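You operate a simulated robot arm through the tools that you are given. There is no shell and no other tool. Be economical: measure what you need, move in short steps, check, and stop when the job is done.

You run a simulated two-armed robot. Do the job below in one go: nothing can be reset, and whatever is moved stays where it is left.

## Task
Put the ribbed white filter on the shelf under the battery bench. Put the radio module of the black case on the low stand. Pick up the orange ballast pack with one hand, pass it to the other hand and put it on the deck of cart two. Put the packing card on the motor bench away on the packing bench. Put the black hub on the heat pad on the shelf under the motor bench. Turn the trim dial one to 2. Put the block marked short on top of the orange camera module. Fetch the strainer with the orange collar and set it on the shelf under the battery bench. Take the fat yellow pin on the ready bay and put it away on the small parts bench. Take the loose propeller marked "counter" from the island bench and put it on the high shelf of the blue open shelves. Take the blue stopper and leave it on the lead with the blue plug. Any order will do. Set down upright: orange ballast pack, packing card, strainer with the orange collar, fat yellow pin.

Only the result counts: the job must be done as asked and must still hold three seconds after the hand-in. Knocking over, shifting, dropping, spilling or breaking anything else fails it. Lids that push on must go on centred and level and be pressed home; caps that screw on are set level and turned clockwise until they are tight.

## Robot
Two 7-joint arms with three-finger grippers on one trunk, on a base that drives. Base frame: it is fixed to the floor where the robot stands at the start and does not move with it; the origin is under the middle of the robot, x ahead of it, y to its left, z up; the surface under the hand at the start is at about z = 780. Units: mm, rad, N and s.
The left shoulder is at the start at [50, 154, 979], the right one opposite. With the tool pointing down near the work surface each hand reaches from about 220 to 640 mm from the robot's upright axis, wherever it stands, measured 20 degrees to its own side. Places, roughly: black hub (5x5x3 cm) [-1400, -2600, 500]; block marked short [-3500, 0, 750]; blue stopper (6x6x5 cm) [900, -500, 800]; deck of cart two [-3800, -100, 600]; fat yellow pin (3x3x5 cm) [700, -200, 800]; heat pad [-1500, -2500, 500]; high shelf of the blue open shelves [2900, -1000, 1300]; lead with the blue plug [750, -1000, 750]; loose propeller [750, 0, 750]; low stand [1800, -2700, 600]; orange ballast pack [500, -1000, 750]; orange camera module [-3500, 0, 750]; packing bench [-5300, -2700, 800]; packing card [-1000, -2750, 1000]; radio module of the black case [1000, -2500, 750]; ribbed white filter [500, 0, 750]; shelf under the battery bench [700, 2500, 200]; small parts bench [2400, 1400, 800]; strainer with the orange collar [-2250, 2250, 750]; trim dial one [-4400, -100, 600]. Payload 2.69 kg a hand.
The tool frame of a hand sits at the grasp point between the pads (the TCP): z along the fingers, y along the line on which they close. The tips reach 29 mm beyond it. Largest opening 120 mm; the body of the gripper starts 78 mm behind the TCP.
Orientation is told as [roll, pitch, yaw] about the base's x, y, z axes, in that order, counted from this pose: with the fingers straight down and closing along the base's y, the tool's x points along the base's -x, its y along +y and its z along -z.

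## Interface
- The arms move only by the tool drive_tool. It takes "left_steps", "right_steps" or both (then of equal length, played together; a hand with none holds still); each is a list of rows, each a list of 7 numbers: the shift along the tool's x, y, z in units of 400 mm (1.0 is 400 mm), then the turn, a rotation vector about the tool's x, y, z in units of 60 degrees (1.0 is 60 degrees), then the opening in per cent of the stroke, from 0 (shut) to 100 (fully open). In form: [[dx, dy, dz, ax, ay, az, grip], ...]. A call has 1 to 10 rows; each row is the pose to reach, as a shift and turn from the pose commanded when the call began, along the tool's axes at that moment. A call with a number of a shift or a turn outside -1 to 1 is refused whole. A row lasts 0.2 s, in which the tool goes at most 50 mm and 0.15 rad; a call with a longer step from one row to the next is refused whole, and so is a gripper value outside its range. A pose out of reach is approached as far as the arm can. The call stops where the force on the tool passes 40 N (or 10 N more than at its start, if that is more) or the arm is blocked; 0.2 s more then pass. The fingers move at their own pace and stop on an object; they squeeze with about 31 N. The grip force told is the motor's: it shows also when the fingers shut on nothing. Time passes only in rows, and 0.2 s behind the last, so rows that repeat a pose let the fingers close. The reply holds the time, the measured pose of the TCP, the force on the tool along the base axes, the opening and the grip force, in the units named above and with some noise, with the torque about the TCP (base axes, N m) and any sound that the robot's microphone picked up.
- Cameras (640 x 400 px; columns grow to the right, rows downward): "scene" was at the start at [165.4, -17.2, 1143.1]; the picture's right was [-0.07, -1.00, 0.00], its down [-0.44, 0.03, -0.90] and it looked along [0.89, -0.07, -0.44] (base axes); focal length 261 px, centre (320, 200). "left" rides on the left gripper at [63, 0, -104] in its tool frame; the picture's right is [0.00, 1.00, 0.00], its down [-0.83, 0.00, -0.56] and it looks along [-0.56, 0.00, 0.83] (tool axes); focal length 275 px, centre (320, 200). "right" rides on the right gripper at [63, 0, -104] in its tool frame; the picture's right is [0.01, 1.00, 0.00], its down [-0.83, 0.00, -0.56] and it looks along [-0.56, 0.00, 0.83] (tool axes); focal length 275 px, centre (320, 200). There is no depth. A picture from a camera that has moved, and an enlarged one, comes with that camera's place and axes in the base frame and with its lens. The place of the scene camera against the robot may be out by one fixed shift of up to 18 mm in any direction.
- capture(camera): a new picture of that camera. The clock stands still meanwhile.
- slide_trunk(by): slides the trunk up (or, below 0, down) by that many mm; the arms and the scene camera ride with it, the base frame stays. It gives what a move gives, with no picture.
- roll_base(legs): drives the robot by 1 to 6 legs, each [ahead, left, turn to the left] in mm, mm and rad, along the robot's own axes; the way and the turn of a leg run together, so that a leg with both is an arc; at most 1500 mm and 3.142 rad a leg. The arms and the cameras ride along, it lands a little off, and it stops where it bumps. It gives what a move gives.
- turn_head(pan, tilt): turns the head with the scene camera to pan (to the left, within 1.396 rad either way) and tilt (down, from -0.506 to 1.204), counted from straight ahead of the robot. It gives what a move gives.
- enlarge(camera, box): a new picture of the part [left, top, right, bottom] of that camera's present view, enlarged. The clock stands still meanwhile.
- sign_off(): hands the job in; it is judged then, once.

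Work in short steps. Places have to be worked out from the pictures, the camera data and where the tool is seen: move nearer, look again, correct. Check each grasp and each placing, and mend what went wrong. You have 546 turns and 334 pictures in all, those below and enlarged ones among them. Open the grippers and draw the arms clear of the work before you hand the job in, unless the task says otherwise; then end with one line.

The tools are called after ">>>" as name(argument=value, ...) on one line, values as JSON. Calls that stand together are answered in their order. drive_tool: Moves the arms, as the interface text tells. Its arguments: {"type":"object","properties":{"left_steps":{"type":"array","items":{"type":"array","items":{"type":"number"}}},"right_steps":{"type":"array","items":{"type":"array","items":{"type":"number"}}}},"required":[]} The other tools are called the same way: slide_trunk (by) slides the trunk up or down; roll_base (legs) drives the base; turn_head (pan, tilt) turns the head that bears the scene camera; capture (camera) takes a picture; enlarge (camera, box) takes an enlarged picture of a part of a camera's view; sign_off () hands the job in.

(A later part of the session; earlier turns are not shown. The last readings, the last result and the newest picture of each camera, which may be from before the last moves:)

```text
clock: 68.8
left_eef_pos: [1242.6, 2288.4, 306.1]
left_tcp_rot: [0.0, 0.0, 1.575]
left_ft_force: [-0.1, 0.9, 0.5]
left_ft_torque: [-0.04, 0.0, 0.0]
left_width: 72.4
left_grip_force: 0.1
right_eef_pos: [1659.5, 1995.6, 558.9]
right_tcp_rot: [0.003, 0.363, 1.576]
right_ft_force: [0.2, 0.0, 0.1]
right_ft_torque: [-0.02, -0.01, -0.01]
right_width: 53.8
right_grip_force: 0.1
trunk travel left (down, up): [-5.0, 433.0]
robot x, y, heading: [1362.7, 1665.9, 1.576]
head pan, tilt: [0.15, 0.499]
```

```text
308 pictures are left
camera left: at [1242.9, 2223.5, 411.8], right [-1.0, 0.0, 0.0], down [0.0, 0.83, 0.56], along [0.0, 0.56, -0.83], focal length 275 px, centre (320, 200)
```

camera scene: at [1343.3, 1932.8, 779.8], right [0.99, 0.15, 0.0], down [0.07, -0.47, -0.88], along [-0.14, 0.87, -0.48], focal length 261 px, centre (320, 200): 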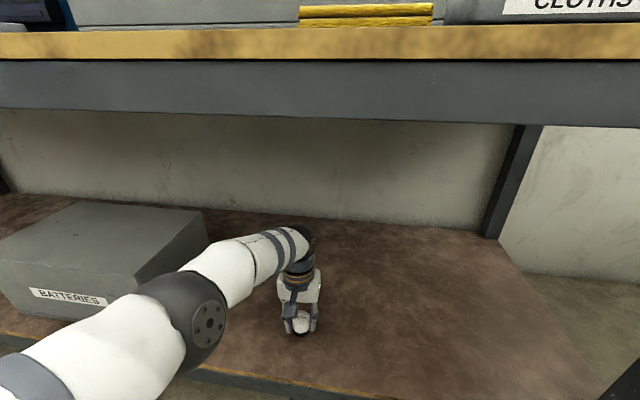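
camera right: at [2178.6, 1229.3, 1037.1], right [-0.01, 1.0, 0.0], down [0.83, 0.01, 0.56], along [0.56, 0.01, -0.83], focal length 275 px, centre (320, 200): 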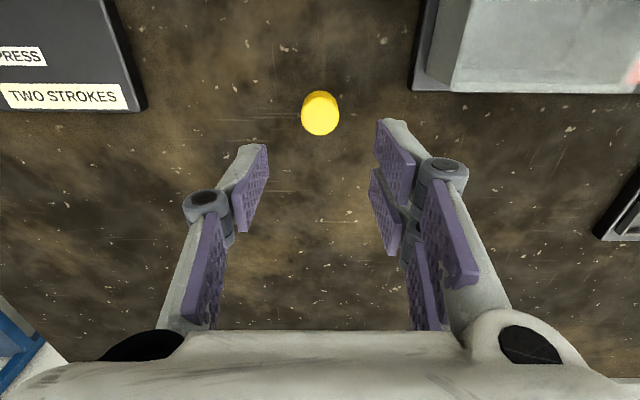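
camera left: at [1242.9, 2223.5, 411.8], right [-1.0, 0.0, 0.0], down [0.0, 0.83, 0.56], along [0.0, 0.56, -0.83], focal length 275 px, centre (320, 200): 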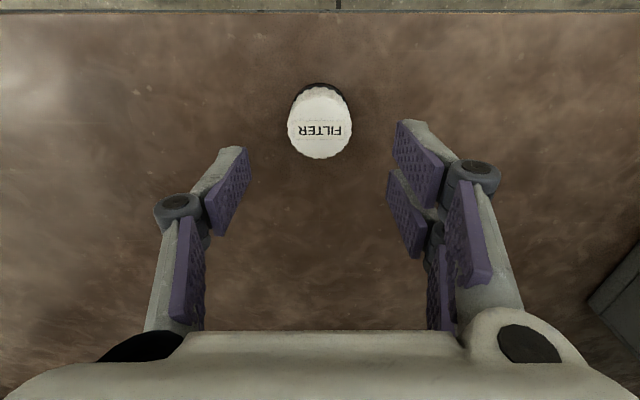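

The filter stands on the shelf. I withdraw the left hand from under the bench, back up and raise the trunk.

>>> drive_tool(left_steps=[[0.12, 0, 0, 0, 0, 0, 60], [0.24, 0, 0, 0, 0, 0, 60], [0.36, 0, 0, 0, 0, 0, 60], [0.46, 0, 0, 0, 0, 0, 60]])

>>> roll_base(legs=[[-300, 0, 0]])

>>> drive_tool(left_steps=[[0, 0, -0.12, 0, 0, 0, 100], [0, 0, -0.24, 0, 0, 0, 100], [0, 0, -0.36, 0, 0, 0, 100], [0, 0, -0.48, 0, 0, 0, 100], [0, 0, -0.6, 0, 0, 0, 100], [0, 0, -0.7, 0, 0, 0, 100]])

>>> slide_trunk(by=345)

```text
clock: 69.8
left_eef_pos: [1244.0, 2103.6, 307.7]
left_tcp_rot: [-0.001, -0.003, 1.575]
left_ft_force: [-0.2, 0.2, 1.0]
left_ft_torque: [0.01, -0.02, 0.02]
left_width: 72.0
left_grip_force: 0.1
right_eef_pos: [1659.2, 1996.1, 557.7]
right_tcp_rot: [0.001, 0.363, 1.576]
right_ft_force: [-0.6, -0.1, 0.0]
right_ft_torque: [0.01, -0.03, -0.03]
right_width: 53.9
right_grip_force: 0.0
trunk travel left (down, up): [-5.0, 433.0]
robot x, y, heading: [1361.4, 1669.7, 1.575]
head pan, tilt: [0.15, 0.499]
```

```text
clock: 71.8
left_eef_pos: [1245.0, 1805.7, 308.1]
left_tcp_rot: [0.0, 0.0, 1.573]
left_ft_force: [0.3, -0.2, -0.4]
left_ft_torque: [0.03, 0.01, 0.0]
left_width: 71.9
left_grip_force: 0.0
right_eef_pos: [1661.3, 1697.3, 559.4]
right_tcp_rot: [0.002, 0.364, 1.575]
right_ft_force: [0.7, -0.5, 0.0]
right_ft_torque: [-0.03, 0.02, 0.02]
right_width: 54.0
right_grip_force: 0.0
trunk travel left (down, up): [-5.0, 433.0]
robot x, y, heading: [1358.7, 1379.5, 1.573]
head pan, tilt: [0.15, 0.499]
```

```text
clock: 73.2
left_eef_pos: [1243.6, 1806.1, 589.5]
left_tcp_rot: [-0.002, 0.001, 1.575]
left_ft_force: [-0.5, 0.2, -0.2]
left_ft_torque: [0.01, -0.01, -0.02]
left_width: 119.9
left_grip_force: 0.0
right_eef_pos: [1660.9, 1697.7, 557.8]
right_tcp_rot: [0.002, 0.364, 1.576]
right_ft_force: [0.4, -0.6, -0.1]
right_ft_torque: [-0.01, -0.02, 0.02]
right_width: 53.7
right_grip_force: 0.1
trunk travel left (down, up): [-5.0, 433.0]
robot x, y, heading: [1365.9, 1373.1, 1.567]
head pan, tilt: [0.15, 0.499]
```

```text
clock: 76.6
left_eef_pos: [1245.3, 1806.2, 932.8]
left_tcp_rot: [0.0, 0.001, 1.574]
left_ft_force: [-1.1, -0.3, -0.2]
left_ft_torque: [-0.01, 0.0, -0.04]
left_width: 119.9
left_grip_force: 0.1
right_eef_pos: [1659.9, 1698.2, 903.8]
right_tcp_rot: [0.002, 0.364, 1.577]
right_ft_force: [0.1, -0.6, -0.3]
right_ft_torque: [0.02, 0.05, -0.01]
right_width: 54.1
right_grip_force: 0.2
trunk travel left (down, up): [-350.0, 88.0]
robot x, y, heading: [1363.3, 1375.3, 1.576]
head pan, tilt: [0.15, 0.499]
```

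Now the blue stopper: I drive round to the far side of the island and face it (heading π).

>>> roll_base(legs=[[0, -190, 0], [-1400, 0, 0], [0, 0, 1.566], [0, 450, 0]])

>>> turn_head(pan=0.2, tilt=0.5)

>>> capture(camera="scene")

```text
clock: 92.7
left_eef_pos: [1130.2, -588.2, 932.6]
left_tcp_rot: [0.0, -0.002, -3.14]
left_ft_force: [0.1, 0.1, -0.5]
left_ft_torque: [0.0, 0.0, -0.03]
left_width: 119.9
left_grip_force: 0.0
right_eef_pos: [1239.8, -174.1, 902.3]
right_tcp_rot: [0.003, 0.364, -3.138]
right_ft_force: [-0.1, 0.4, 0.7]
right_ft_torque: [0.0, 0.0, -0.02]
right_width: 53.9
right_grip_force: 0.0
trunk travel left (down, up): [-350.0, 88.0]
robot x, y, heading: [1563.2, -471.5, -3.135]
head pan, tilt: [0.15, 0.499]
```

```text
clock: 93.3
left_eef_pos: [1131.3, -588.1, 932.6]
left_tcp_rot: [0.0, -0.002, -3.141]
left_ft_force: [0.6, 0.6, 1.2]
left_ft_torque: [-0.02, -0.04, 0.05]
left_width: 120.1
left_grip_force: 0.1
right_eef_pos: [1238.8, -173.5, 902.6]
right_tcp_rot: [0.002, 0.362, -3.138]
right_ft_force: [-0.2, -0.2, -0.5]
right_ft_torque: [0.02, 0.02, 0.02]
right_width: 54.0
right_grip_force: 0.1
trunk travel left (down, up): [-350.0, 88.0]
robot x, y, heading: [1564.0, -471.0, -3.137]
head pan, tilt: [0.201, 0.499]
```

```text
307 pictures are left
camera scene: at [1395.1, -500.6, 1139.6], right [-0.2, 0.98, 0.0], down [0.47, 0.1, -0.88], along [-0.86, -0.18, -0.48], focal length 261 px, centre (320, 200)
```

scene: 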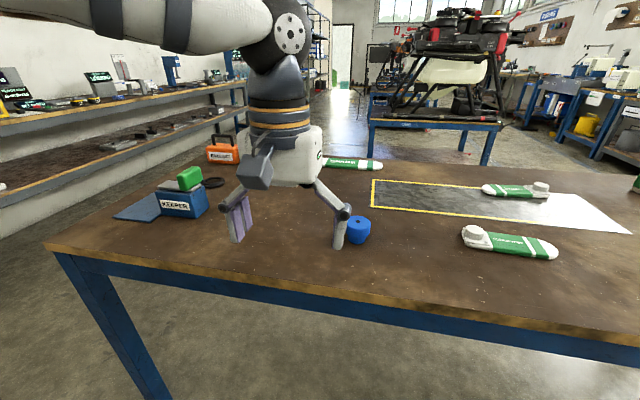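

The stopper reckons at about (921,-515). I zoom on the area around the KEEPER box for the lead.

>>> enlarge(camera="scene", box=[100, 130, 260, 230])

>>> enlarge(camera="scene", box=[280, 140, 440, 240])

>>> capture(camera="left")

```text
4.00 times, centred on (180, 180) of scene
camera zoom: at [1395.1, -500.6, 1139.6], right [-0.2, 0.98, 0.0], down [0.47, 0.1, -0.88], along [-0.86, -0.18, -0.48], focal length 1044 px, centre (880, 280)
```

zoom: 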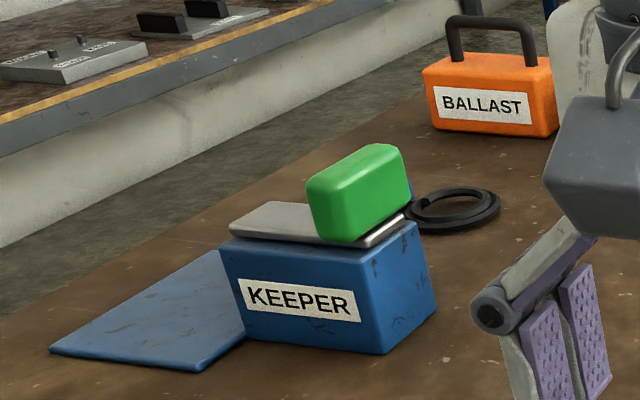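

```text
4.00 times, centred on (360, 190) of scene
camera zoom: at [1395.1, -500.6, 1139.6], right [-0.2, 0.98, 0.0], down [0.47, 0.1, -0.88], along [-0.86, -0.18, -0.48], focal length 1044 px, centre (160, 240)
```

zoom: 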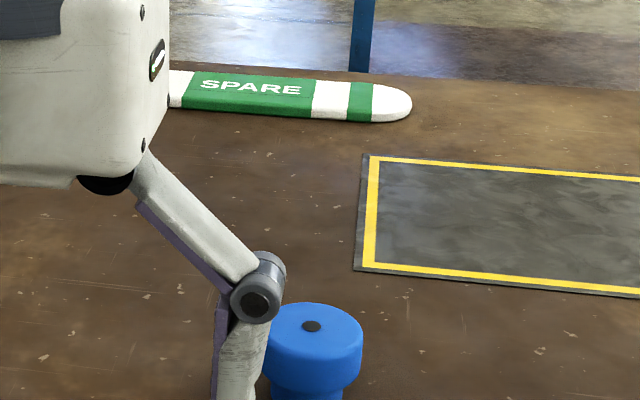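

```text
304 pictures are left
camera left: at [1193.8, -588.5, 1037.5], right [0.0, -1.0, 0.0], down [-0.83, 0.0, 0.56], along [-0.56, 0.0, -0.83], focal length 275 px, centre (320, 200)
```

left: 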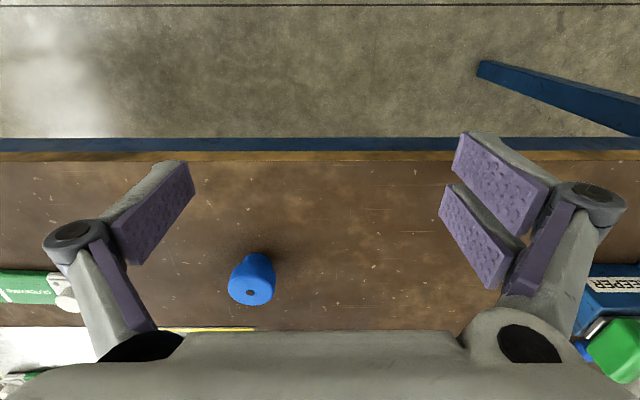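

The lead is a black coil with a blue plug behind the KEEPER box. First the stopper: roll in 190 mm and shift the left hand above it for a closer look.

>>> roll_base(legs=[[190, 0, 0]])

>>> drive_tool(left_steps=[[0, -0.1, 0, 0, 0, 0, 100], [0, -0.19, 0, 0, 0, 0, 100]])

>>> capture(camera="left")

```text
clock: 94.8
left_eef_pos: [943.6, -589.9, 933.0]
left_tcp_rot: [-0.001, -0.001, -3.139]
left_ft_force: [0.2, -0.2, -0.3]
left_ft_torque: [0.02, -0.03, 0.02]
left_width: 120.0
left_grip_force: 0.1
right_eef_pos: [1050.2, -174.0, 902.5]
right_tcp_rot: [0.002, 0.362, -3.136]
right_ft_force: [0.1, -0.2, 0.1]
right_ft_torque: [0.03, -0.04, 0.0]
right_width: 54.1
right_grip_force: 0.1
trunk travel left (down, up): [-350.0, 88.0]
robot x, y, heading: [1375.2, -471.0, -3.136]
head pan, tilt: [0.201, 0.499]
```

```text
clock: 95.4
left_eef_pos: [943.2, -513.8, 931.8]
left_tcp_rot: [0.0, -0.002, -3.138]
left_ft_force: [0.7, 0.2, -0.4]
left_ft_torque: [-0.02, 0.01, 0.01]
left_width: 119.8
left_grip_force: 0.1
right_eef_pos: [1050.6, -174.7, 903.1]
right_tcp_rot: [0.001, 0.363, -3.136]
right_ft_force: [0.2, -0.1, -0.6]
right_ft_torque: [0.0, 0.01, -0.03]
right_width: 53.8
right_grip_force: 0.1
trunk travel left (down, up): [-350.0, 88.0]
robot x, y, heading: [1373.7, -473.9, -3.139]
head pan, tilt: [0.201, 0.499]
```

```text
303 pictures are left
camera left: at [1006.7, -513.5, 1037.5], right [0.0, -1.0, 0.0], down [-0.83, 0.0, 0.56], along [-0.56, 0.0, -0.83], focal length 275 px, centre (320, 200)
```

left: 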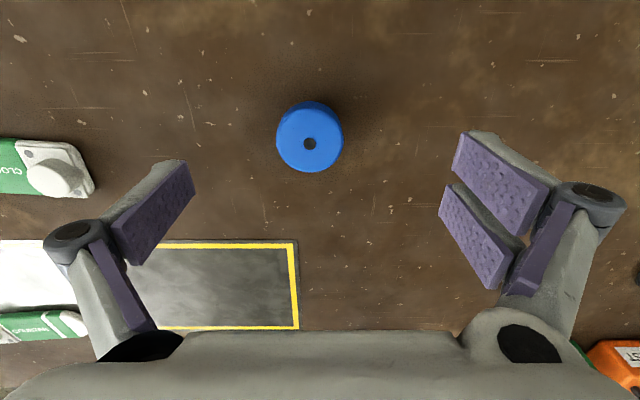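

Stopper centre at about (923,-506). I go down and grip its head.

>>> drive_tool(left_steps=[[-0.05, -0.02, 0.1, 0, 0, 0, 100], [-0.05, -0.02, 0.2, 0, 0, 0, 100], [-0.05, -0.02, 0.29, 0, 0, 0, 100], [-0.05, -0.02, 0.29, 0, 0, 0, 0], [-0.05, -0.02, 0.29, 0, 0, 0, 0], [-0.05, -0.02, 0.29, 0, 0, 0, 0]])

>>> capture(camera="left")

```text
clock: 96.8
left_eef_pos: [922.6, -505.0, 817.5]
left_tcp_rot: [0.0, -0.002, -3.139]
left_ft_force: [0.4, 0.4, 5.8]
left_ft_torque: [0.04, 0.02, -0.03]
left_width: 54.0
left_grip_force: 30.9
right_eef_pos: [1052.4, -174.4, 903.5]
right_tcp_rot: [0.003, 0.361, -3.136]
right_ft_force: [-0.1, -0.2, 0.4]
right_ft_torque: [-0.02, -0.02, -0.01]
right_width: 54.1
right_grip_force: 0.0
trunk travel left (down, up): [-350.0, 88.0]
robot x, y, heading: [1376.1, -475.5, -3.138]
head pan, tilt: [0.201, 0.499]
```

```text
302 pictures are left
camera left: at [986.1, -505.3, 921.6], right [0.0, -1.0, 0.0], down [-0.83, 0.0, 0.56], along [-0.56, 0.0, -0.83], focal length 275 px, centre (320, 200)
```

left: 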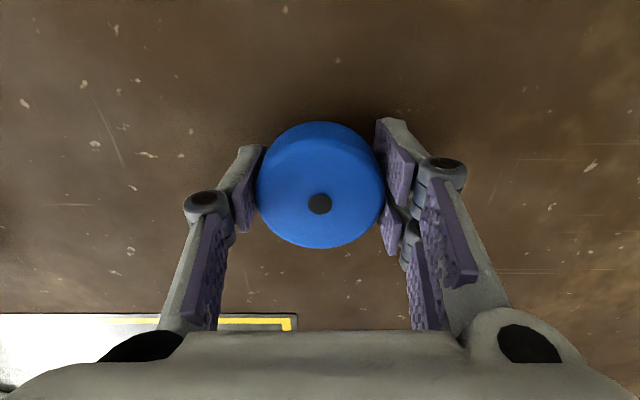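

Stopper held (54 mm). I lift it well clear (200 mm) and strafe toward the lead at roughly (706,-998).

>>> drive_tool(left_steps=[[0, 0, -0.1, 0, 0, 0, 0], [0, 0, -0.2, 0, 0, 0, 0], [0, 0, -0.3, 0, 0, 0, 0], [0, 0, -0.4, 0, 0, 0, 0], [0, 0, -0.5, 0, 0, 0, 0]])

>>> roll_base(legs=[[0, 375, 0]])

>>> turn_head(pan=0.25, tilt=0.7)

>>> capture(camera="scene")

>>> capture(camera="left")

```text
clock: 98.0
left_eef_pos: [923.6, -505.6, 1017.0]
left_tcp_rot: [0.001, -0.001, -3.138]
left_ft_force: [0.2, -0.2, -0.9]
left_ft_torque: [0.0, 0.0, 0.02]
left_width: 53.5
left_grip_force: 30.8
right_eef_pos: [1050.0, -175.7, 903.1]
right_tcp_rot: [0.002, 0.363, -3.136]
right_ft_force: [-0.3, -0.2, -1.1]
right_ft_torque: [0.02, 0.0, 0.01]
right_width: 54.1
right_grip_force: 0.1
trunk travel left (down, up): [-350.0, 88.0]
robot x, y, heading: [1377.3, -473.2, -3.138]
head pan, tilt: [0.201, 0.499]
```

```text
clock: 101.5
left_eef_pos: [923.5, -879.9, 1018.3]
left_tcp_rot: [0.001, -0.003, -3.138]
left_ft_force: [0.1, 0.7, -0.8]
left_ft_torque: [0.01, 0.0, -0.02]
left_width: 53.8
left_grip_force: 31.1
right_eef_pos: [1052.7, -549.4, 903.8]
right_tcp_rot: [0.002, 0.364, -3.138]
right_ft_force: [0.3, -0.4, 0.1]
right_ft_torque: [0.03, 0.01, 0.02]
right_width: 53.8
right_grip_force: 0.0
trunk travel left (down, up): [-350.0, 88.0]
robot x, y, heading: [1380.2, -842.9, -3.138]
head pan, tilt: [0.201, 0.499]
```

```text
clock: 102.2
left_eef_pos: [924.2, -880.0, 1016.8]
left_tcp_rot: [0.001, -0.001, -3.138]
left_ft_force: [0.5, 0.0, -1.1]
left_ft_torque: [0.0, -0.06, -0.02]
left_width: 53.5
left_grip_force: 31.1
right_eef_pos: [1053.2, -549.0, 902.6]
right_tcp_rot: [0.001, 0.362, -3.137]
right_ft_force: [-0.8, 0.3, 0.0]
right_ft_torque: [0.02, -0.01, 0.01]
right_width: 53.7
right_grip_force: 0.0
trunk travel left (down, up): [-350.0, 88.0]
robot x, y, heading: [1376.9, -849.1, -3.136]
head pan, tilt: [0.25, 0.7]
```

```text
301 pictures are left
camera scene: at [1215.9, -878.9, 1121.9], right [-0.25, 0.97, 0.0], down [0.62, 0.16, -0.77], along [-0.74, -0.19, -0.64], focal length 261 px, centre (320, 200)
```

scene: 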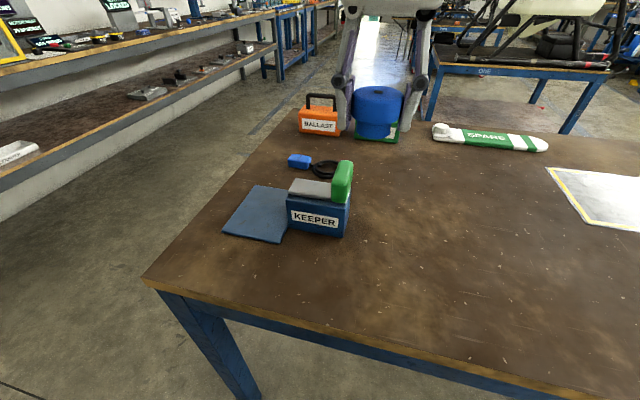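

```text
300 pictures are left
camera left: at [987.6, -880.4, 1121.6], right [0.0, -1.0, 0.0], down [-0.83, 0.0, 0.56], along [-0.56, 0.0, -0.83], focal length 275 px, centre (320, 200)
```

left: 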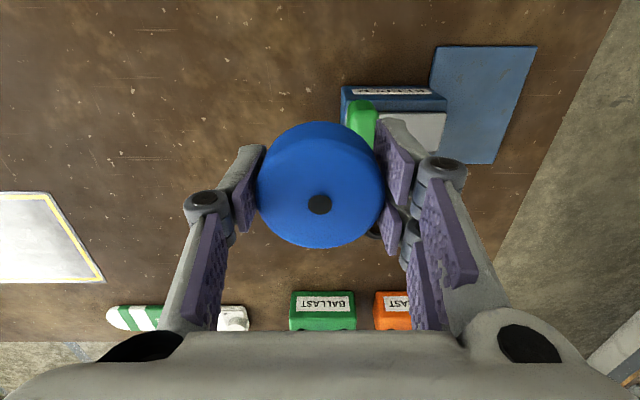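

I zoom in on the lead and its surroundings.

>>> enlarge(camera="scene", box=[220, 80, 420, 205])

```text
3.20 times, centred on (320, 142) of scene
camera zoom: at [1215.9, -878.9, 1121.9], right [-0.25, 0.97, 0.0], down [0.62, 0.16, -0.77], along [-0.74, -0.19, -0.64], focal length 835 px, centre (320, 384)
```

zoom: 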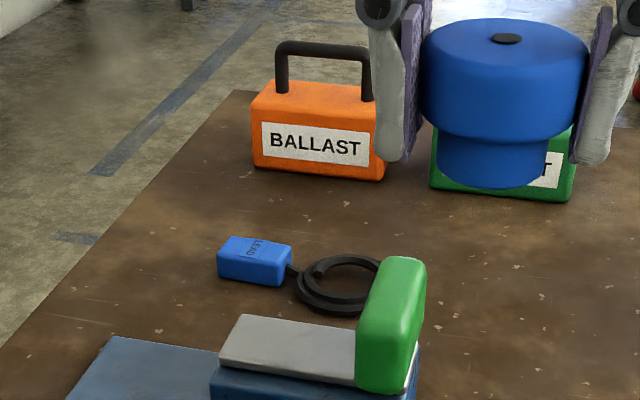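

The lead lies at about: blue plug block (722,-1056), coil (710,-993). I'll set the stopper on the flat plug block; roll in 130 mm and move the hand nearby for a close look.

>>> roll_base(legs=[[130, 0, 0]])

>>> drive_tool(left_steps=[[-0.08, 0.06, 0.0, 0, 0, 0, 0], [-0.16, 0.12, 0.0, 0, 0, 0, 0], [-0.16, 0.175, 0.07, 0, 0, 0, 0], [-0.16, 0.175, 0.14, 0, 0, 0, 0]])

>>> capture(camera="left")

```text
clock: 103.5
left_eef_pos: [793.7, -879.6, 1015.2]
left_tcp_rot: [0.001, 0.0, -3.138]
left_ft_force: [-0.8, 0.8, -0.5]
left_ft_torque: [-0.01, -0.03, 0.0]
left_width: 54.0
left_grip_force: 31.0
right_eef_pos: [922.5, -549.7, 902.6]
right_tcp_rot: [0.003, 0.363, -3.14]
right_ft_force: [0.5, 0.9, -0.2]
right_ft_torque: [0.0, -0.01, -0.02]
right_width: 54.2
right_grip_force: 0.0
trunk travel left (down, up): [-350.0, 88.0]
robot x, y, heading: [1245.8, -847.6, -3.14]
head pan, tilt: [0.25, 0.7]
```

```text
clock: 104.5
left_eef_pos: [731.2, -951.1, 960.4]
left_tcp_rot: [0.002, 0.002, -3.141]
left_ft_force: [-0.1, -0.6, -0.6]
left_ft_torque: [0.01, 0.03, 0.0]
left_width: 53.4
left_grip_force: 30.9
right_eef_pos: [923.4, -548.8, 903.2]
right_tcp_rot: [0.002, 0.364, -3.138]
right_ft_force: [0.6, 0.8, -0.6]
right_ft_torque: [-0.02, -0.01, -0.04]
right_width: 53.9
right_grip_force: 0.0
trunk travel left (down, up): [-350.0, 88.0]
robot x, y, heading: [1252.2, -851.1, -3.14]
head pan, tilt: [0.25, 0.7]
```

```text
298 pictures are left
camera left: at [793.7, -951.6, 1065.5], right [0.0, -1.0, 0.0], down [-0.83, 0.0, 0.56], along [-0.56, 0.0, -0.83], focal length 275 px, centre (320, 200)
```

left: 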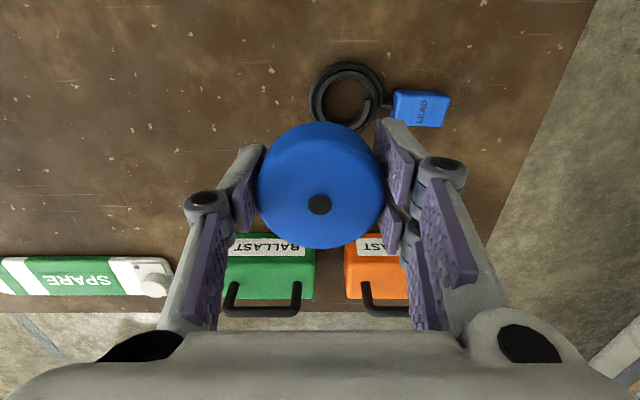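

The plug's top centre is about (717,-1049), 51 mm along y by ~30 mm. The coil is too wide to carry the stopper, so I position over the plug and lower.

>>> drive_tool(left_steps=[[-0.035, 0.1, 0, 0, 0, 0, 0], [-0.035, 0.2, 0, 0, 0, 0, 0], [-0.035, 0.245, 0.08, 0, 0, 0, 0], [-0.035, 0.245, 0.18, 0, 0, 0, 0], [-0.035, 0.245, 0.25, 0, 0, 0, 0]])

>>> capture(camera="left")

>>> capture(camera="scene")

```text
clock: 105.7
left_eef_pos: [717.2, -1050.0, 860.0]
left_tcp_rot: [0.001, -0.001, -3.138]
left_ft_force: [-0.7, -0.2, -0.9]
left_ft_torque: [-0.01, -0.02, -0.04]
left_width: 53.7
left_grip_force: 31.8
right_eef_pos: [923.3, -548.8, 904.6]
right_tcp_rot: [0.001, 0.361, -3.138]
right_ft_force: [0.1, 0.6, 0.4]
right_ft_torque: [0.01, 0.02, 0.0]
right_width: 53.9
right_grip_force: 0.0
trunk travel left (down, up): [-350.0, 88.0]
robot x, y, heading: [1249.0, -846.7, -3.137]
head pan, tilt: [0.25, 0.7]
```

```text
297 pictures are left
camera left: at [780.8, -1049.5, 965.6], right [0.0, -1.0, 0.0], down [-0.83, 0.0, 0.56], along [-0.56, 0.0, -0.83], focal length 275 px, centre (320, 200)
```

left: 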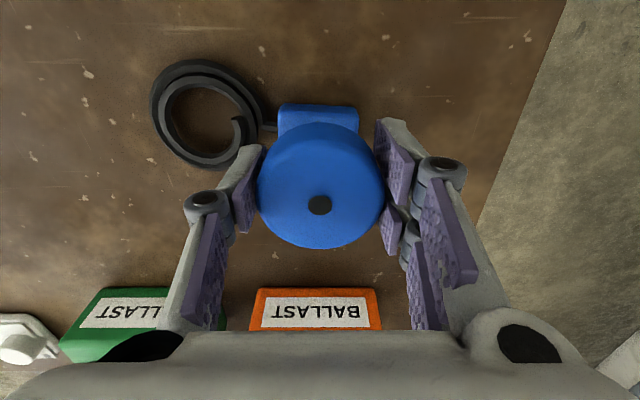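

```text
296 pictures are left
camera scene: at [1086.3, -879.3, 1121.8], right [-0.25, 0.97, 0.0], down [0.62, 0.16, -0.76], along [-0.74, -0.19, -0.64], focal length 261 px, centre (320, 200)
```

scene: 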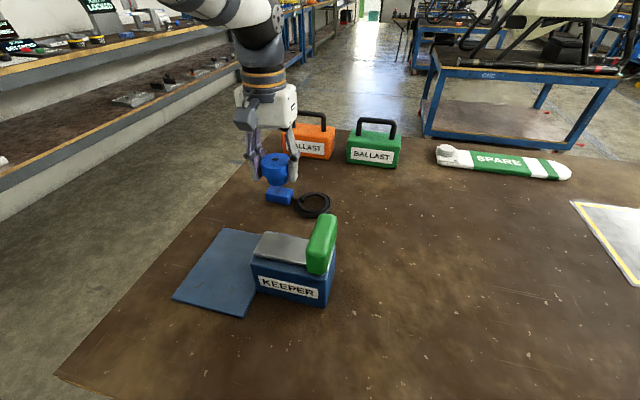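

Aligned over the plug. I lower slowly until contact.

>>> drive_tool(left_steps=[[0, 0, 0.015, 0, 0, 0, 0], [0, 0, 0.025, 0, 0, 0, 0], [0, 0, 0.03, 0, 0, 0, 0], [0, 0, 0.035, 0, 0, 0, 0], [0, 0, 0.04, 0, 0, 0, 0], [0, 0, 0.045, 0, 0, 0, 0]])

```text
clock: 107.1
left_eef_pos: [716.3, -1048.9, 843.1]
left_tcp_rot: [0.0, -0.001, -3.14]
left_ft_force: [1.1, 0.1, -0.4]
left_ft_torque: [0.0, 0.01, -0.03]
left_width: 53.6
left_grip_force: 31.5
right_eef_pos: [923.2, -550.6, 902.8]
right_tcp_rot: [0.002, 0.363, -3.138]
right_ft_force: [0.2, -0.4, 0.3]
right_ft_torque: [0.03, -0.03, 0.0]
right_width: 53.9
right_grip_force: 0.1
trunk travel left (down, up): [-350.0, 88.0]
robot x, y, heading: [1246.8, -849.5, -3.137]
head pan, tilt: [0.25, 0.7]
```

>>> drive_tool(left_steps=[[0, 0, 0.004, 0, 0, 0, 0], [0, 0, 0.008, 0, 0, 0, 0], [0, 0, 0.012, 0, 0, 0, 0]])

>>> enlarge(camera="scene", box=[230, 130, 330, 230])

```text
clock: 107.9
left_eef_pos: [717.1, -1048.2, 839.4]
left_tcp_rot: [-0.001, -0.003, -3.136]
left_ft_force: [0.5, -0.7, 2.7]
left_ft_torque: [0.03, 0.01, 0.0]
left_width: 53.7
left_grip_force: 31.2
right_eef_pos: [923.9, -549.7, 903.2]
right_tcp_rot: [0.0, 0.36, -3.137]
right_ft_force: [0.2, -1.2, -0.8]
right_ft_torque: [0.04, -0.01, 0.01]
right_width: 53.6
right_grip_force: 0.1
trunk travel left (down, up): [-350.0, 88.0]
robot x, y, heading: [1248.1, -847.3, -3.14]
head pan, tilt: [0.25, 0.7]
```

```text
4.00 times, centred on (280, 180) of scene
camera zoom: at [1086.9, -879.1, 1122.0], right [-0.25, 0.97, 0.0], down [0.62, 0.16, -0.77], along [-0.74, -0.19, -0.64], focal length 1044 px, centre (480, 280)
```

zoom: 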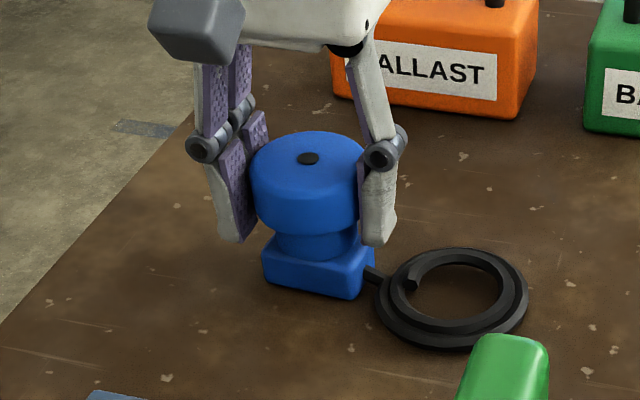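

It sits on the plug with light contact. I press 1 mm more, open, and lift off.

>>> drive_tool(left_steps=[[0, 0, 0.002, 0, 0, 0, 0], [0, 0, 0.002, 0, 0, 0, 52], [0, 0, 0.002, 0, 0, 0, 62], [0, 0, 0.002, 0, 0, 0, 65], [0, 0, -0.1, 0, 0, 0, 65], [0, 0, -0.2, 0, 0, 0, 65], [0, 0, -0.32, 0, 0, 0, 65], [0, 0, -0.4, 0, 0, 0, 65]])

>>> enlarge(camera="scene", box=[230, 130, 330, 230])

```text
clock: 109.7
left_eef_pos: [717.6, -1048.5, 999.4]
left_tcp_rot: [-0.001, -0.002, -3.139]
left_ft_force: [-0.6, 0.0, 0.0]
left_ft_torque: [-0.01, -0.03, -0.01]
left_width: 77.8
left_grip_force: 0.0
right_eef_pos: [923.2, -549.4, 903.1]
right_tcp_rot: [0.001, 0.364, -3.139]
right_ft_force: [-0.1, 0.6, 0.8]
right_ft_torque: [-0.01, -0.03, -0.02]
right_width: 54.1
right_grip_force: 0.1
trunk travel left (down, up): [-350.0, 88.0]
robot x, y, heading: [1246.7, -849.6, -3.144]
head pan, tilt: [0.25, 0.7]
```

```text
4.00 times, centred on (280, 180) of scene
camera zoom: at [1086.6, -879.2, 1121.9], right [-0.25, 0.97, 0.0], down [0.62, 0.16, -0.77], along [-0.74, -0.19, -0.64], focal length 1044 px, centre (480, 280)
```

zoom: 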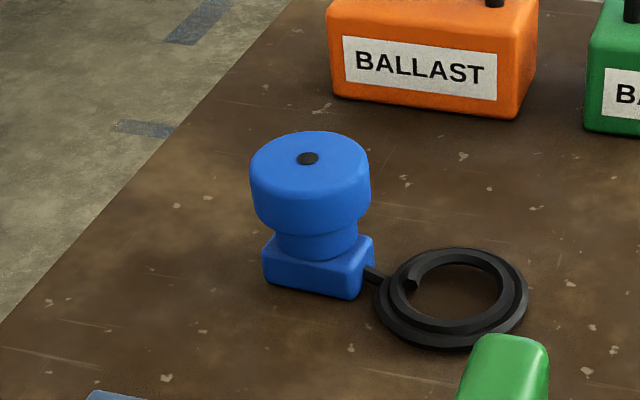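

The stopper stands on the plug. Next is the COUNTER propeller for the high shelf; I back off a little, raise the trunk and test how high the left hand gets with the tool down.

>>> roll_base(legs=[[-330, 0, 0]])

>>> slide_trunk(by=87)

>>> drive_tool(left_steps=[[0.1, 0, -0.06, 0, 0, 0, 65], [0.2, 0, -0.12, 0, 0, 0, 65], [0.2, 0, -0.24, 0, 0, 0, 65], [0.2, 0, -0.36, 0, 0, 0, 65], [0.2, 0, -0.48, 0, 0, 0, 65], [0.2, 0, -0.6, 0, 0, 0, 65], [0.2, 0, -0.66, 0, 0, 0, 65]])

```text
clock: 111.9
left_eef_pos: [1047.0, -1047.0, 1000.0]
left_tcp_rot: [0.001, -0.001, -3.139]
left_ft_force: [-0.6, -0.5, 0.9]
left_ft_torque: [0.02, -0.02, 0.01]
left_width: 78.1
left_grip_force: 0.1
right_eef_pos: [1252.9, -549.3, 903.1]
right_tcp_rot: [0.001, 0.361, -3.137]
right_ft_force: [1.3, 0.2, -0.5]
right_ft_torque: [0.03, -0.01, -0.02]
right_width: 54.0
right_grip_force: 0.1
trunk travel left (down, up): [-350.0, 88.0]
robot x, y, heading: [1576.6, -847.3, -3.135]
head pan, tilt: [0.25, 0.7]
```

```text
clock: 113.1
left_eef_pos: [1066.6, -1047.3, 1130.9]
left_tcp_rot: [0.0, -0.09, -3.137]
left_ft_force: [0.4, 0.1, -0.8]
left_ft_torque: [0.01, -0.06, -0.01]
left_width: 78.0
left_grip_force: 0.1
right_eef_pos: [1252.2, -548.9, 988.7]
right_tcp_rot: [0.0, 0.364, -3.136]
right_ft_force: [-0.5, 0.3, -1.1]
right_ft_torque: [0.04, -0.08, 0.02]
right_width: 54.0
right_grip_force: 0.1
trunk travel left (down, up): [-437.0, 1.0]
robot x, y, heading: [1577.3, -846.3, -3.135]
head pan, tilt: [0.25, 0.7]
```

```text
clock: 114.7
left_eef_pos: [1159.3, -1046.4, 1243.4]
left_tcp_rot: [-0.001, -0.094, -3.138]
left_ft_force: [0.7, 0.5, -1.1]
left_ft_torque: [0.0, -0.02, 0.03]
left_width: 77.7
left_grip_force: 0.0
left hand out of reach, approached as far as the arm can: row 1, 4, 5, 6, 7
right_eef_pos: [1253.9, -550.0, 991.6]
right_tcp_rot: [0.003, 0.364, -3.136]
right_ft_force: [-0.5, 0.3, -0.5]
right_ft_torque: [0.0, 0.03, 0.0]
right_width: 54.3
right_grip_force: 0.2
trunk travel left (down, up): [-437.0, 1.0]
robot x, y, heading: [1578.9, -844.5, -3.134]
head pan, tilt: [0.25, 0.7]
```

Tool-down reach tops out near z 1240, so the shelf needs a tilted tool; I'll re-grasp the propeller on the island for that. I drop the trunk and arm back and drive to the propeller from the far side.

>>> slide_trunk(by=-87)

>>> roll_base(legs=[[0, -925, 0]])

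>>> drive_tool(left_steps=[[0, 0, 0.08, 0, 0, 0, 100], [0, 0, 0.16, 0, 0, 0, 100], [0, 0, 0.24, 0, 0, 0, 100], [0, 0, 0.32, 0, 0, 0, 100], [0, 0, 0.4, 0, 0, 0, 100]])

```text
clock: 115.9
left_eef_pos: [1100.7, -1048.2, 1052.3]
left_tcp_rot: [-0.001, 0.132, -3.138]
left_ft_force: [0.7, 0.8, 0.2]
left_ft_torque: [0.03, 0.01, 0.04]
left_width: 78.0
left_grip_force: 0.0
right_eef_pos: [1252.5, -548.4, 903.1]
right_tcp_rot: [0.0, 0.36, -3.138]
right_ft_force: [0.0, -0.1, -0.2]
right_ft_torque: [0.03, 0.03, -0.01]
right_width: 53.9
right_grip_force: 0.0
trunk travel left (down, up): [-350.0, 88.0]
robot x, y, heading: [1576.2, -842.3, -3.138]
head pan, tilt: [0.25, 0.7]
```

```text
clock: 123.3
left_eef_pos: [1094.5, -140.8, 1050.9]
left_tcp_rot: [0.001, 0.132, -3.128]
left_ft_force: [0.0, 0.8, -0.3]
left_ft_torque: [0.0, 0.01, 0.01]
left_width: 77.7
left_grip_force: 0.1
right_eef_pos: [1241.3, 360.9, 901.7]
right_tcp_rot: [0.002, 0.364, -3.125]
right_ft_force: [0.3, -0.1, 1.2]
right_ft_torque: [0.03, -0.03, -0.04]
right_width: 54.0
right_grip_force: 0.0
trunk travel left (down, up): [-350.0, 88.0]
robot x, y, heading: [1572.0, 63.4, -3.129]
head pan, tilt: [0.25, 0.7]
```

```text
clock: 124.5
left_eef_pos: [1115.3, -141.2, 890.8]
left_tcp_rot: [-0.001, 0.133, -3.126]
left_ft_force: [-0.2, 0.5, 0.5]
left_ft_torque: [-0.01, 0.02, 0.02]
left_width: 120.0
left_grip_force: 0.0
right_eef_pos: [1241.9, 360.4, 902.5]
right_tcp_rot: [0.002, 0.362, -3.125]
right_ft_force: [0.3, 0.1, 0.2]
right_ft_torque: [-0.03, -0.02, 0.03]
right_width: 53.8
right_grip_force: 0.0
trunk travel left (down, up): [-350.0, 88.0]
robot x, y, heading: [1569.1, 65.8, -3.126]
head pan, tilt: [0.25, 0.7]
```

I roll in 340 mm and level the left tool, then look at the propeller.

>>> roll_base(legs=[[340, 0, -0.015]])

>>> drive_tool(left_steps=[[-0.05, 0, 0, 0, -0.126, 0, 100], [-0.12, 0, 0, 0, -0.126, 0, 100], [-0.2, 0, 0, 0, -0.126, 0, 100]])

>>> capture(camera="left")

```text
clock: 126.7
left_eef_pos: [771.5, -135.1, 892.8]
left_tcp_rot: [-0.001, 0.134, 3.138]
left_ft_force: [-0.5, -0.3, 0.3]
left_ft_torque: [0.02, -0.03, 0.04]
left_width: 119.9
left_grip_force: 0.1
right_eef_pos: [906.6, 363.9, 901.7]
right_tcp_rot: [0.003, 0.361, 3.139]
right_ft_force: [-0.5, 0.4, -0.3]
right_ft_torque: [-0.03, -0.01, 0.02]
right_width: 54.0
right_grip_force: 0.0
trunk travel left (down, up): [-350.0, 88.0]
robot x, y, heading: [1231.7, 64.6, 3.137]
head pan, tilt: [0.25, 0.7]
```

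```text
clock: 127.5
left_eef_pos: [691.5, -134.8, 882.7]
left_tcp_rot: [0.002, 0.0, 3.138]
left_ft_force: [-0.3, -0.6, 0.6]
left_ft_torque: [-0.01, 0.01, -0.01]
left_width: 119.8
left_grip_force: 0.1
right_eef_pos: [904.8, 364.2, 902.1]
right_tcp_rot: [0.002, 0.363, 3.141]
right_ft_force: [-0.9, 0.2, 0.7]
right_ft_torque: [-0.03, 0.0, 0.02]
right_width: 53.7
right_grip_force: 0.0
trunk travel left (down, up): [-350.0, 88.0]
robot x, y, heading: [1231.3, 67.2, 3.138]
head pan, tilt: [0.25, 0.7]
```

```text
293 pictures are left
camera left: at [753.6, -134.9, 986.6], right [-0.01, -1.0, 0.0], down [-0.83, 0.01, 0.56], along [-0.56, 0.0, -0.83], focal length 275 px, centre (320, 200)
```

left: 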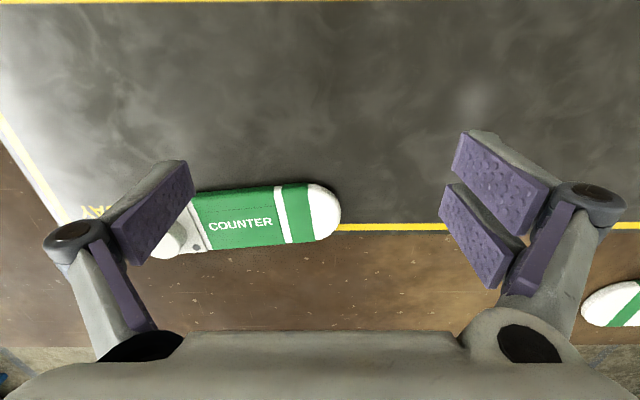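

The propeller lies along y with centre near (603,-60), turned about 6°. I roll 25 mm closer and yaw the left hand about 83° so the fingers close across the blade.

>>> roll_base(legs=[[25, 0, 0]])

>>> drive_tool(left_steps=[[0.0, -0.05, 0, 0, 0, 0.14, 100], [-0.05, -0.1, 0, 0, 0, 0.28, 100], [-0.1, -0.15, 0, 0, 0, 0.42, 100], [-0.12, -0.2, 0, 0, 0, 0.56, 100], [-0.12, -0.2, 0, 0, 0, 0.7, 100], [-0.12, -0.2, 0, 0, 0, 0.84, 100], [-0.12, -0.2, 0, 0, 0, 0.98, 100]])

>>> drive_tool(left_steps=[[0, 0, 0, 0, 0, 0.14, 100], [0, 0, 0, 0, 0, 0.28, 100], [0, 0, 0, 0, 0, 0.41, 100]])

>>> capture(camera="left")

```text
clock: 128.3
left_eef_pos: [664.5, -134.0, 881.4]
left_tcp_rot: [0.0, 0.002, 3.139]
left_ft_force: [-0.3, -0.6, 0.2]
left_ft_torque: [0.01, -0.02, -0.03]
left_width: 119.9
left_grip_force: 0.0
right_eef_pos: [879.5, 363.9, 901.8]
right_tcp_rot: [0.003, 0.362, 3.14]
right_ft_force: [-0.5, 0.1, -0.1]
right_ft_torque: [-0.02, -0.03, -0.04]
right_width: 54.0
right_grip_force: 0.1
trunk travel left (down, up): [-350.0, 88.0]
robot x, y, heading: [1206.5, 65.4, 3.134]
head pan, tilt: [0.25, 0.7]
```

```text
clock: 129.9
left_eef_pos: [618.1, -54.7, 881.2]
left_tcp_rot: [0.0, -0.001, 2.107]
left_ft_force: [0.7, -0.9, -0.2]
left_ft_torque: [0.0, -0.03, 0.02]
left_width: 120.3
left_grip_force: 0.1
right_eef_pos: [881.3, 364.2, 903.9]
right_tcp_rot: [0.001, 0.361, 3.142]
right_ft_force: [-0.1, 0.2, 0.2]
right_ft_torque: [-0.02, 0.03, -0.01]
right_width: 54.0
right_grip_force: 0.1
trunk travel left (down, up): [-350.0, 88.0]
robot x, y, heading: [1205.7, 60.9, 3.14]
head pan, tilt: [0.25, 0.7]
```

```text
clock: 130.7
left_eef_pos: [618.2, -54.9, 881.4]
left_tcp_rot: [0.0, -0.001, 1.68]
left_ft_force: [-1.0, -0.2, 0.2]
left_ft_torque: [-0.01, -0.03, 0.01]
left_width: 119.8
left_grip_force: 0.0
right_eef_pos: [880.7, 363.5, 902.2]
right_tcp_rot: [0.002, 0.362, 3.139]
right_ft_force: [0.4, 0.0, -0.1]
right_ft_torque: [0.01, -0.04, 0.0]
right_width: 54.0
right_grip_force: 0.1
trunk travel left (down, up): [-350.0, 88.0]
robot x, y, heading: [1205.5, 62.8, 3.139]
head pan, tilt: [0.25, 0.7]
```

```text
292 pictures are left
camera left: at [625.2, -117.0, 986.6], right [-0.99, -0.11, 0.0], down [-0.09, 0.83, 0.56], along [-0.06, 0.55, -0.83], focal length 275 px, centre (320, 200)
```

left: 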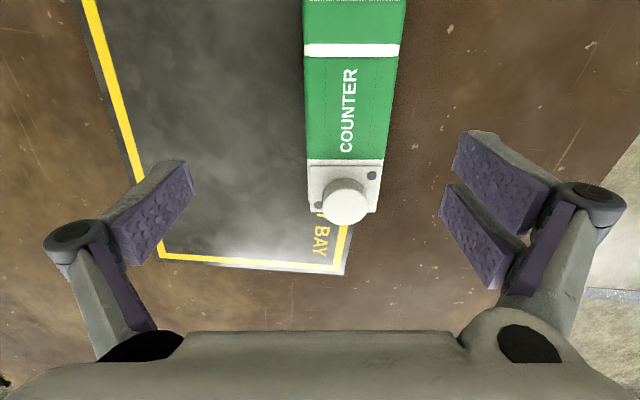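

Well aligned; blade centre line passes about (601,-67). I shift 16 mm and go down, then close.

>>> drive_tool(left_steps=[[0.003, 0.04, 0.06, 0, 0, 0, 100], [0.003, 0.04, 0.13, 0, 0, 0, 100], [0.003, 0.04, 0.172, 0, 0, 0, 100], [0.003, 0.04, 0.172, 0, 0, 0, 0], [0.003, 0.04, 0.172, 0, 0, 0, 0], [0.003, 0.04, 0.172, 0, 0, 0, 0]])

>>> capture(camera="left")

```text
clock: 132.1
left_eef_pos: [603.4, -57.5, 813.6]
left_tcp_rot: [-0.001, -0.001, 1.682]
left_ft_force: [-0.9, -0.9, 3.8]
left_ft_torque: [-0.1, 0.16, -0.04]
left_width: 59.5
left_grip_force: 30.9
left hand out of reach, approached as far as the arm can: row 1
right_eef_pos: [881.2, 364.7, 903.9]
right_tcp_rot: [0.001, 0.363, 3.141]
right_ft_force: [-0.7, -0.5, -0.4]
right_ft_torque: [-0.03, 0.02, -0.05]
right_width: 53.9
right_grip_force: 0.2
trunk travel left (down, up): [-350.0, 88.0]
robot x, y, heading: [1202.6, 63.5, 3.138]
head pan, tilt: [0.25, 0.7]
```

```text
291 pictures are left
camera left: at [610.0, -120.4, 918.7], right [-0.99, -0.11, 0.0], down [-0.09, 0.83, 0.56], along [-0.06, 0.55, -0.83], focal length 275 px, centre (320, 200)
```

left: 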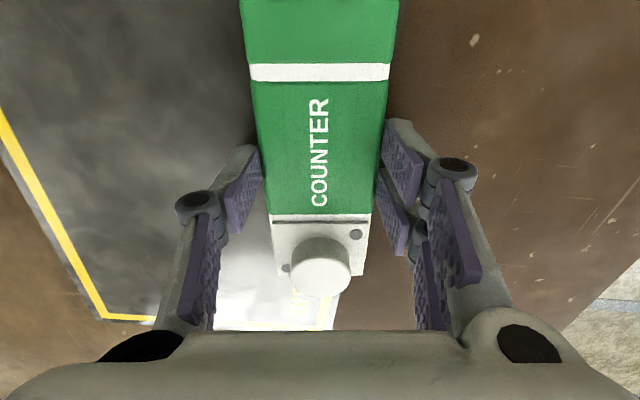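

Blade gripped (59.5 mm). I lift it, back off with a sideways shift to clear the CLOCKWISE propeller, and turn it so the blade points along x.

>>> drive_tool(left_steps=[[0, 0, -0.1, 0, 0, 0, 0], [0, 0, -0.2, 0, 0, 0, 0], [0, 0, -0.25, 0, 0, 0, 0]])

>>> roll_base(legs=[[-240, -125, 0]])

>>> drive_tool(left_steps=[[0, 0, 0, 0, 0, -0.14, 0], [0, 0, 0, 0, 0, -0.28, 0], [0, 0, 0, 0, 0, -0.42, 0], [0, 0, 0, 0, 0, -0.56, 0], [0, 0, 0, 0, 0, -0.7, 0], [0, 0, 0, 0, 0, -0.84, 0], [0, 0, 0, 0, 0, -0.98, 0]])

>>> drive_tool(left_steps=[[0, 0, 0, 0, 0, -0.14, 0], [0, 0, 0, 0, 0, -0.28, 0], [0, 0, 0, 0, 0, -0.41, 0]])

>>> capture(camera="left")

```text
clock: 132.9
left_eef_pos: [619.6, -65.8, 910.2]
left_tcp_rot: [0.0, 0.0, 1.683]
left_ft_force: [0.3, 0.2, -0.6]
left_ft_torque: [0.01, -0.01, 0.02]
left_width: 59.4
left_grip_force: 30.5
left hand out of reach, approached as far as the arm can: row 1, 2, 3
right_eef_pos: [881.3, 364.4, 903.3]
right_tcp_rot: [0.002, 0.361, 3.14]
right_ft_force: [-0.9, -0.2, 0.3]
right_ft_torque: [0.0, -0.02, 0.02]
right_width: 54.1
right_grip_force: 0.1
trunk travel left (down, up): [-350.0, 88.0]
robot x, y, heading: [1203.8, 64.2, 3.137]
head pan, tilt: [0.25, 0.7]
```

```text
clock: 134.8
left_eef_pos: [858.5, 59.8, 908.9]
left_tcp_rot: [0.0, -0.001, 1.683]
left_ft_force: [-0.1, 1.1, -1.5]
left_ft_torque: [-0.03, 0.0, 0.0]
left_width: 59.3
left_grip_force: 30.5
right_eef_pos: [1121.2, 488.1, 902.4]
right_tcp_rot: [0.003, 0.359, 3.14]
right_ft_force: [0.3, 0.1, -0.1]
right_ft_torque: [-0.03, 0.01, 0.01]
right_width: 54.1
right_grip_force: 0.0
trunk travel left (down, up): [-350.0, 88.0]
robot x, y, heading: [1447.5, 186.9, 3.14]
head pan, tilt: [0.25, 0.7]
```

```text
clock: 136.4
left_eef_pos: [859.2, 59.7, 908.3]
left_tcp_rot: [0.0, 0.0, 2.713]
left_ft_force: [0.3, -0.9, 0.0]
left_ft_torque: [-0.04, -0.01, 0.01]
left_width: 59.4
left_grip_force: 30.4
right_eef_pos: [1119.3, 488.6, 902.6]
right_tcp_rot: [0.001, 0.362, 3.141]
right_ft_force: [-1.3, 0.2, -0.4]
right_ft_torque: [0.01, -0.01, 0.0]
right_width: 54.0
right_grip_force: 0.1
trunk travel left (down, up): [-350.0, 88.0]
robot x, y, heading: [1443.8, 187.5, 3.137]
head pan, tilt: [0.25, 0.7]
```

```text
clock: 137.2
left_eef_pos: [858.5, 60.3, 908.5]
left_tcp_rot: [0.0, 0.0, -3.141]
left_ft_force: [-0.5, 0.3, -1.0]
left_ft_torque: [-0.03, -0.03, 0.01]
left_width: 59.4
left_grip_force: 30.8
right_eef_pos: [1120.8, 489.0, 902.1]
right_tcp_rot: [0.002, 0.362, 3.14]
right_ft_force: [-0.1, 0.0, 0.6]
right_ft_torque: [0.01, 0.02, -0.01]
right_width: 54.0
right_grip_force: 0.1
trunk travel left (down, up): [-350.0, 88.0]
robot x, y, heading: [1446.1, 188.7, 3.132]
head pan, tilt: [0.25, 0.7]
```

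```text
290 pictures are left
camera left: at [921.5, 59.5, 1014.0], right [0.0, -1.0, 0.0], down [-0.83, 0.0, 0.56], along [-0.56, 0.0, -0.83], focal length 275 px, centre (320, 200)
```

left: 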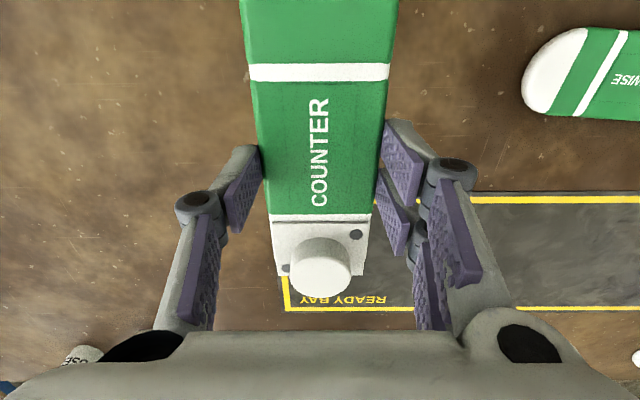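

Clear bench below. I set the propeller down at about (898,60) and release.

>>> drive_tool(left_steps=[[0.1, 0, 0.0, 0, 0, 0, 0], [0.1, 0, 0.1, 0, 0, 0, 0], [0.1, 0, 0.2, 0, 0, 0, 0], [0.1, 0, 0.228, 0, 0, 0, 0], [0.1, 0, 0.235, 0, 0, 0, 0], [0.1, 0, 0.235, 0, 0, 0, 60], [0.1, 0, 0.235, 0, 0, 0, 80], [0.1, 0, 0.12, 0, 0, 0, 80], [0.1, 0, 0.0, 0, 0, 0, 80]])

>>> capture(camera="left")

```text
clock: 139.2
left_eef_pos: [898.1, 60.2, 910.9]
left_tcp_rot: [0.0, 0.002, 3.138]
left_ft_force: [-0.1, 0.2, -0.6]
left_ft_torque: [0.0, -0.01, 0.0]
left_width: 96.0
left_grip_force: 0.1
right_eef_pos: [1120.1, 488.5, 903.7]
right_tcp_rot: [0.0, 0.361, 3.14]
right_ft_force: [0.0, 0.1, -0.1]
right_ft_torque: [0.0, -0.01, -0.02]
right_width: 53.8
right_grip_force: 0.0
trunk travel left (down, up): [-350.0, 88.0]
robot x, y, heading: [1442.0, 187.0, 3.141]
head pan, tilt: [0.25, 0.7]
```

```text
289 pictures are left
camera left: at [961.7, 58.9, 1015.0], right [-0.01, -1.0, 0.0], down [-0.83, 0.01, 0.56], along [-0.56, 0.0, -0.83], focal length 275 px, centre (320, 200)
```

left: 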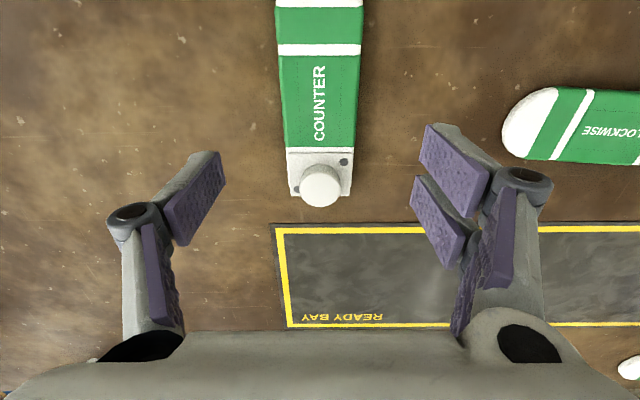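

The propeller lies along x with its hub away from me. Its balance point is under the hand, so I tilt the left tool 40° forward in place.

>>> drive_tool(left_steps=[[0, 0, 0, 0, -0.14, 0, 80], [0, 0, 0, 0, -0.28, 0, 80], [0, 0, 0, 0, -0.42, 0, 80], [0, 0, 0, 0, -0.56, 0, 80], [0, 0, 0, 0, -0.668, 0, 80]])

>>> capture(camera="left")

```text
clock: 140.4
left_eef_pos: [899.7, 60.8, 909.7]
left_tcp_rot: [-0.003, -0.7, 3.139]
left_ft_force: [-0.2, 0.2, 1.3]
left_ft_torque: [0.01, 0.01, -0.02]
left_width: 96.0
left_grip_force: 0.1
right_eef_pos: [1120.8, 488.0, 902.3]
right_tcp_rot: [0.003, 0.361, 3.14]
right_ft_force: [-0.1, -0.1, -0.2]
right_ft_torque: [-0.02, -0.02, 0.01]
right_width: 53.9
right_grip_force: 0.1
trunk travel left (down, up): [-350.0, 88.0]
robot x, y, heading: [1446.0, 191.2, 3.14]
head pan, tilt: [0.25, 0.7]
```

```text
288 pictures are left
camera left: at [1014.2, 59.6, 949.4], right [-0.01, -1.0, 0.0], down [-0.28, 0.0, 0.96], along [-0.96, 0.01, -0.28], focal length 275 px, centre (320, 200)
```

left: 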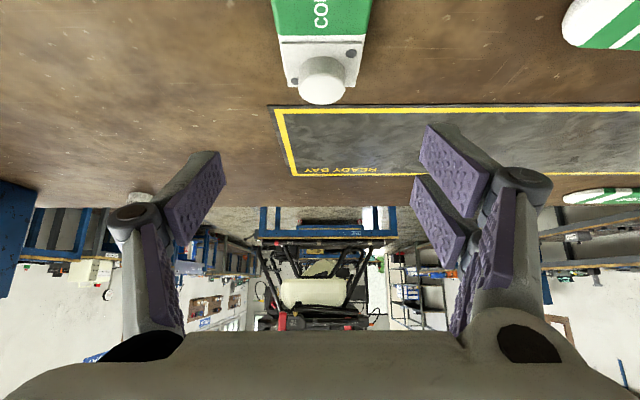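

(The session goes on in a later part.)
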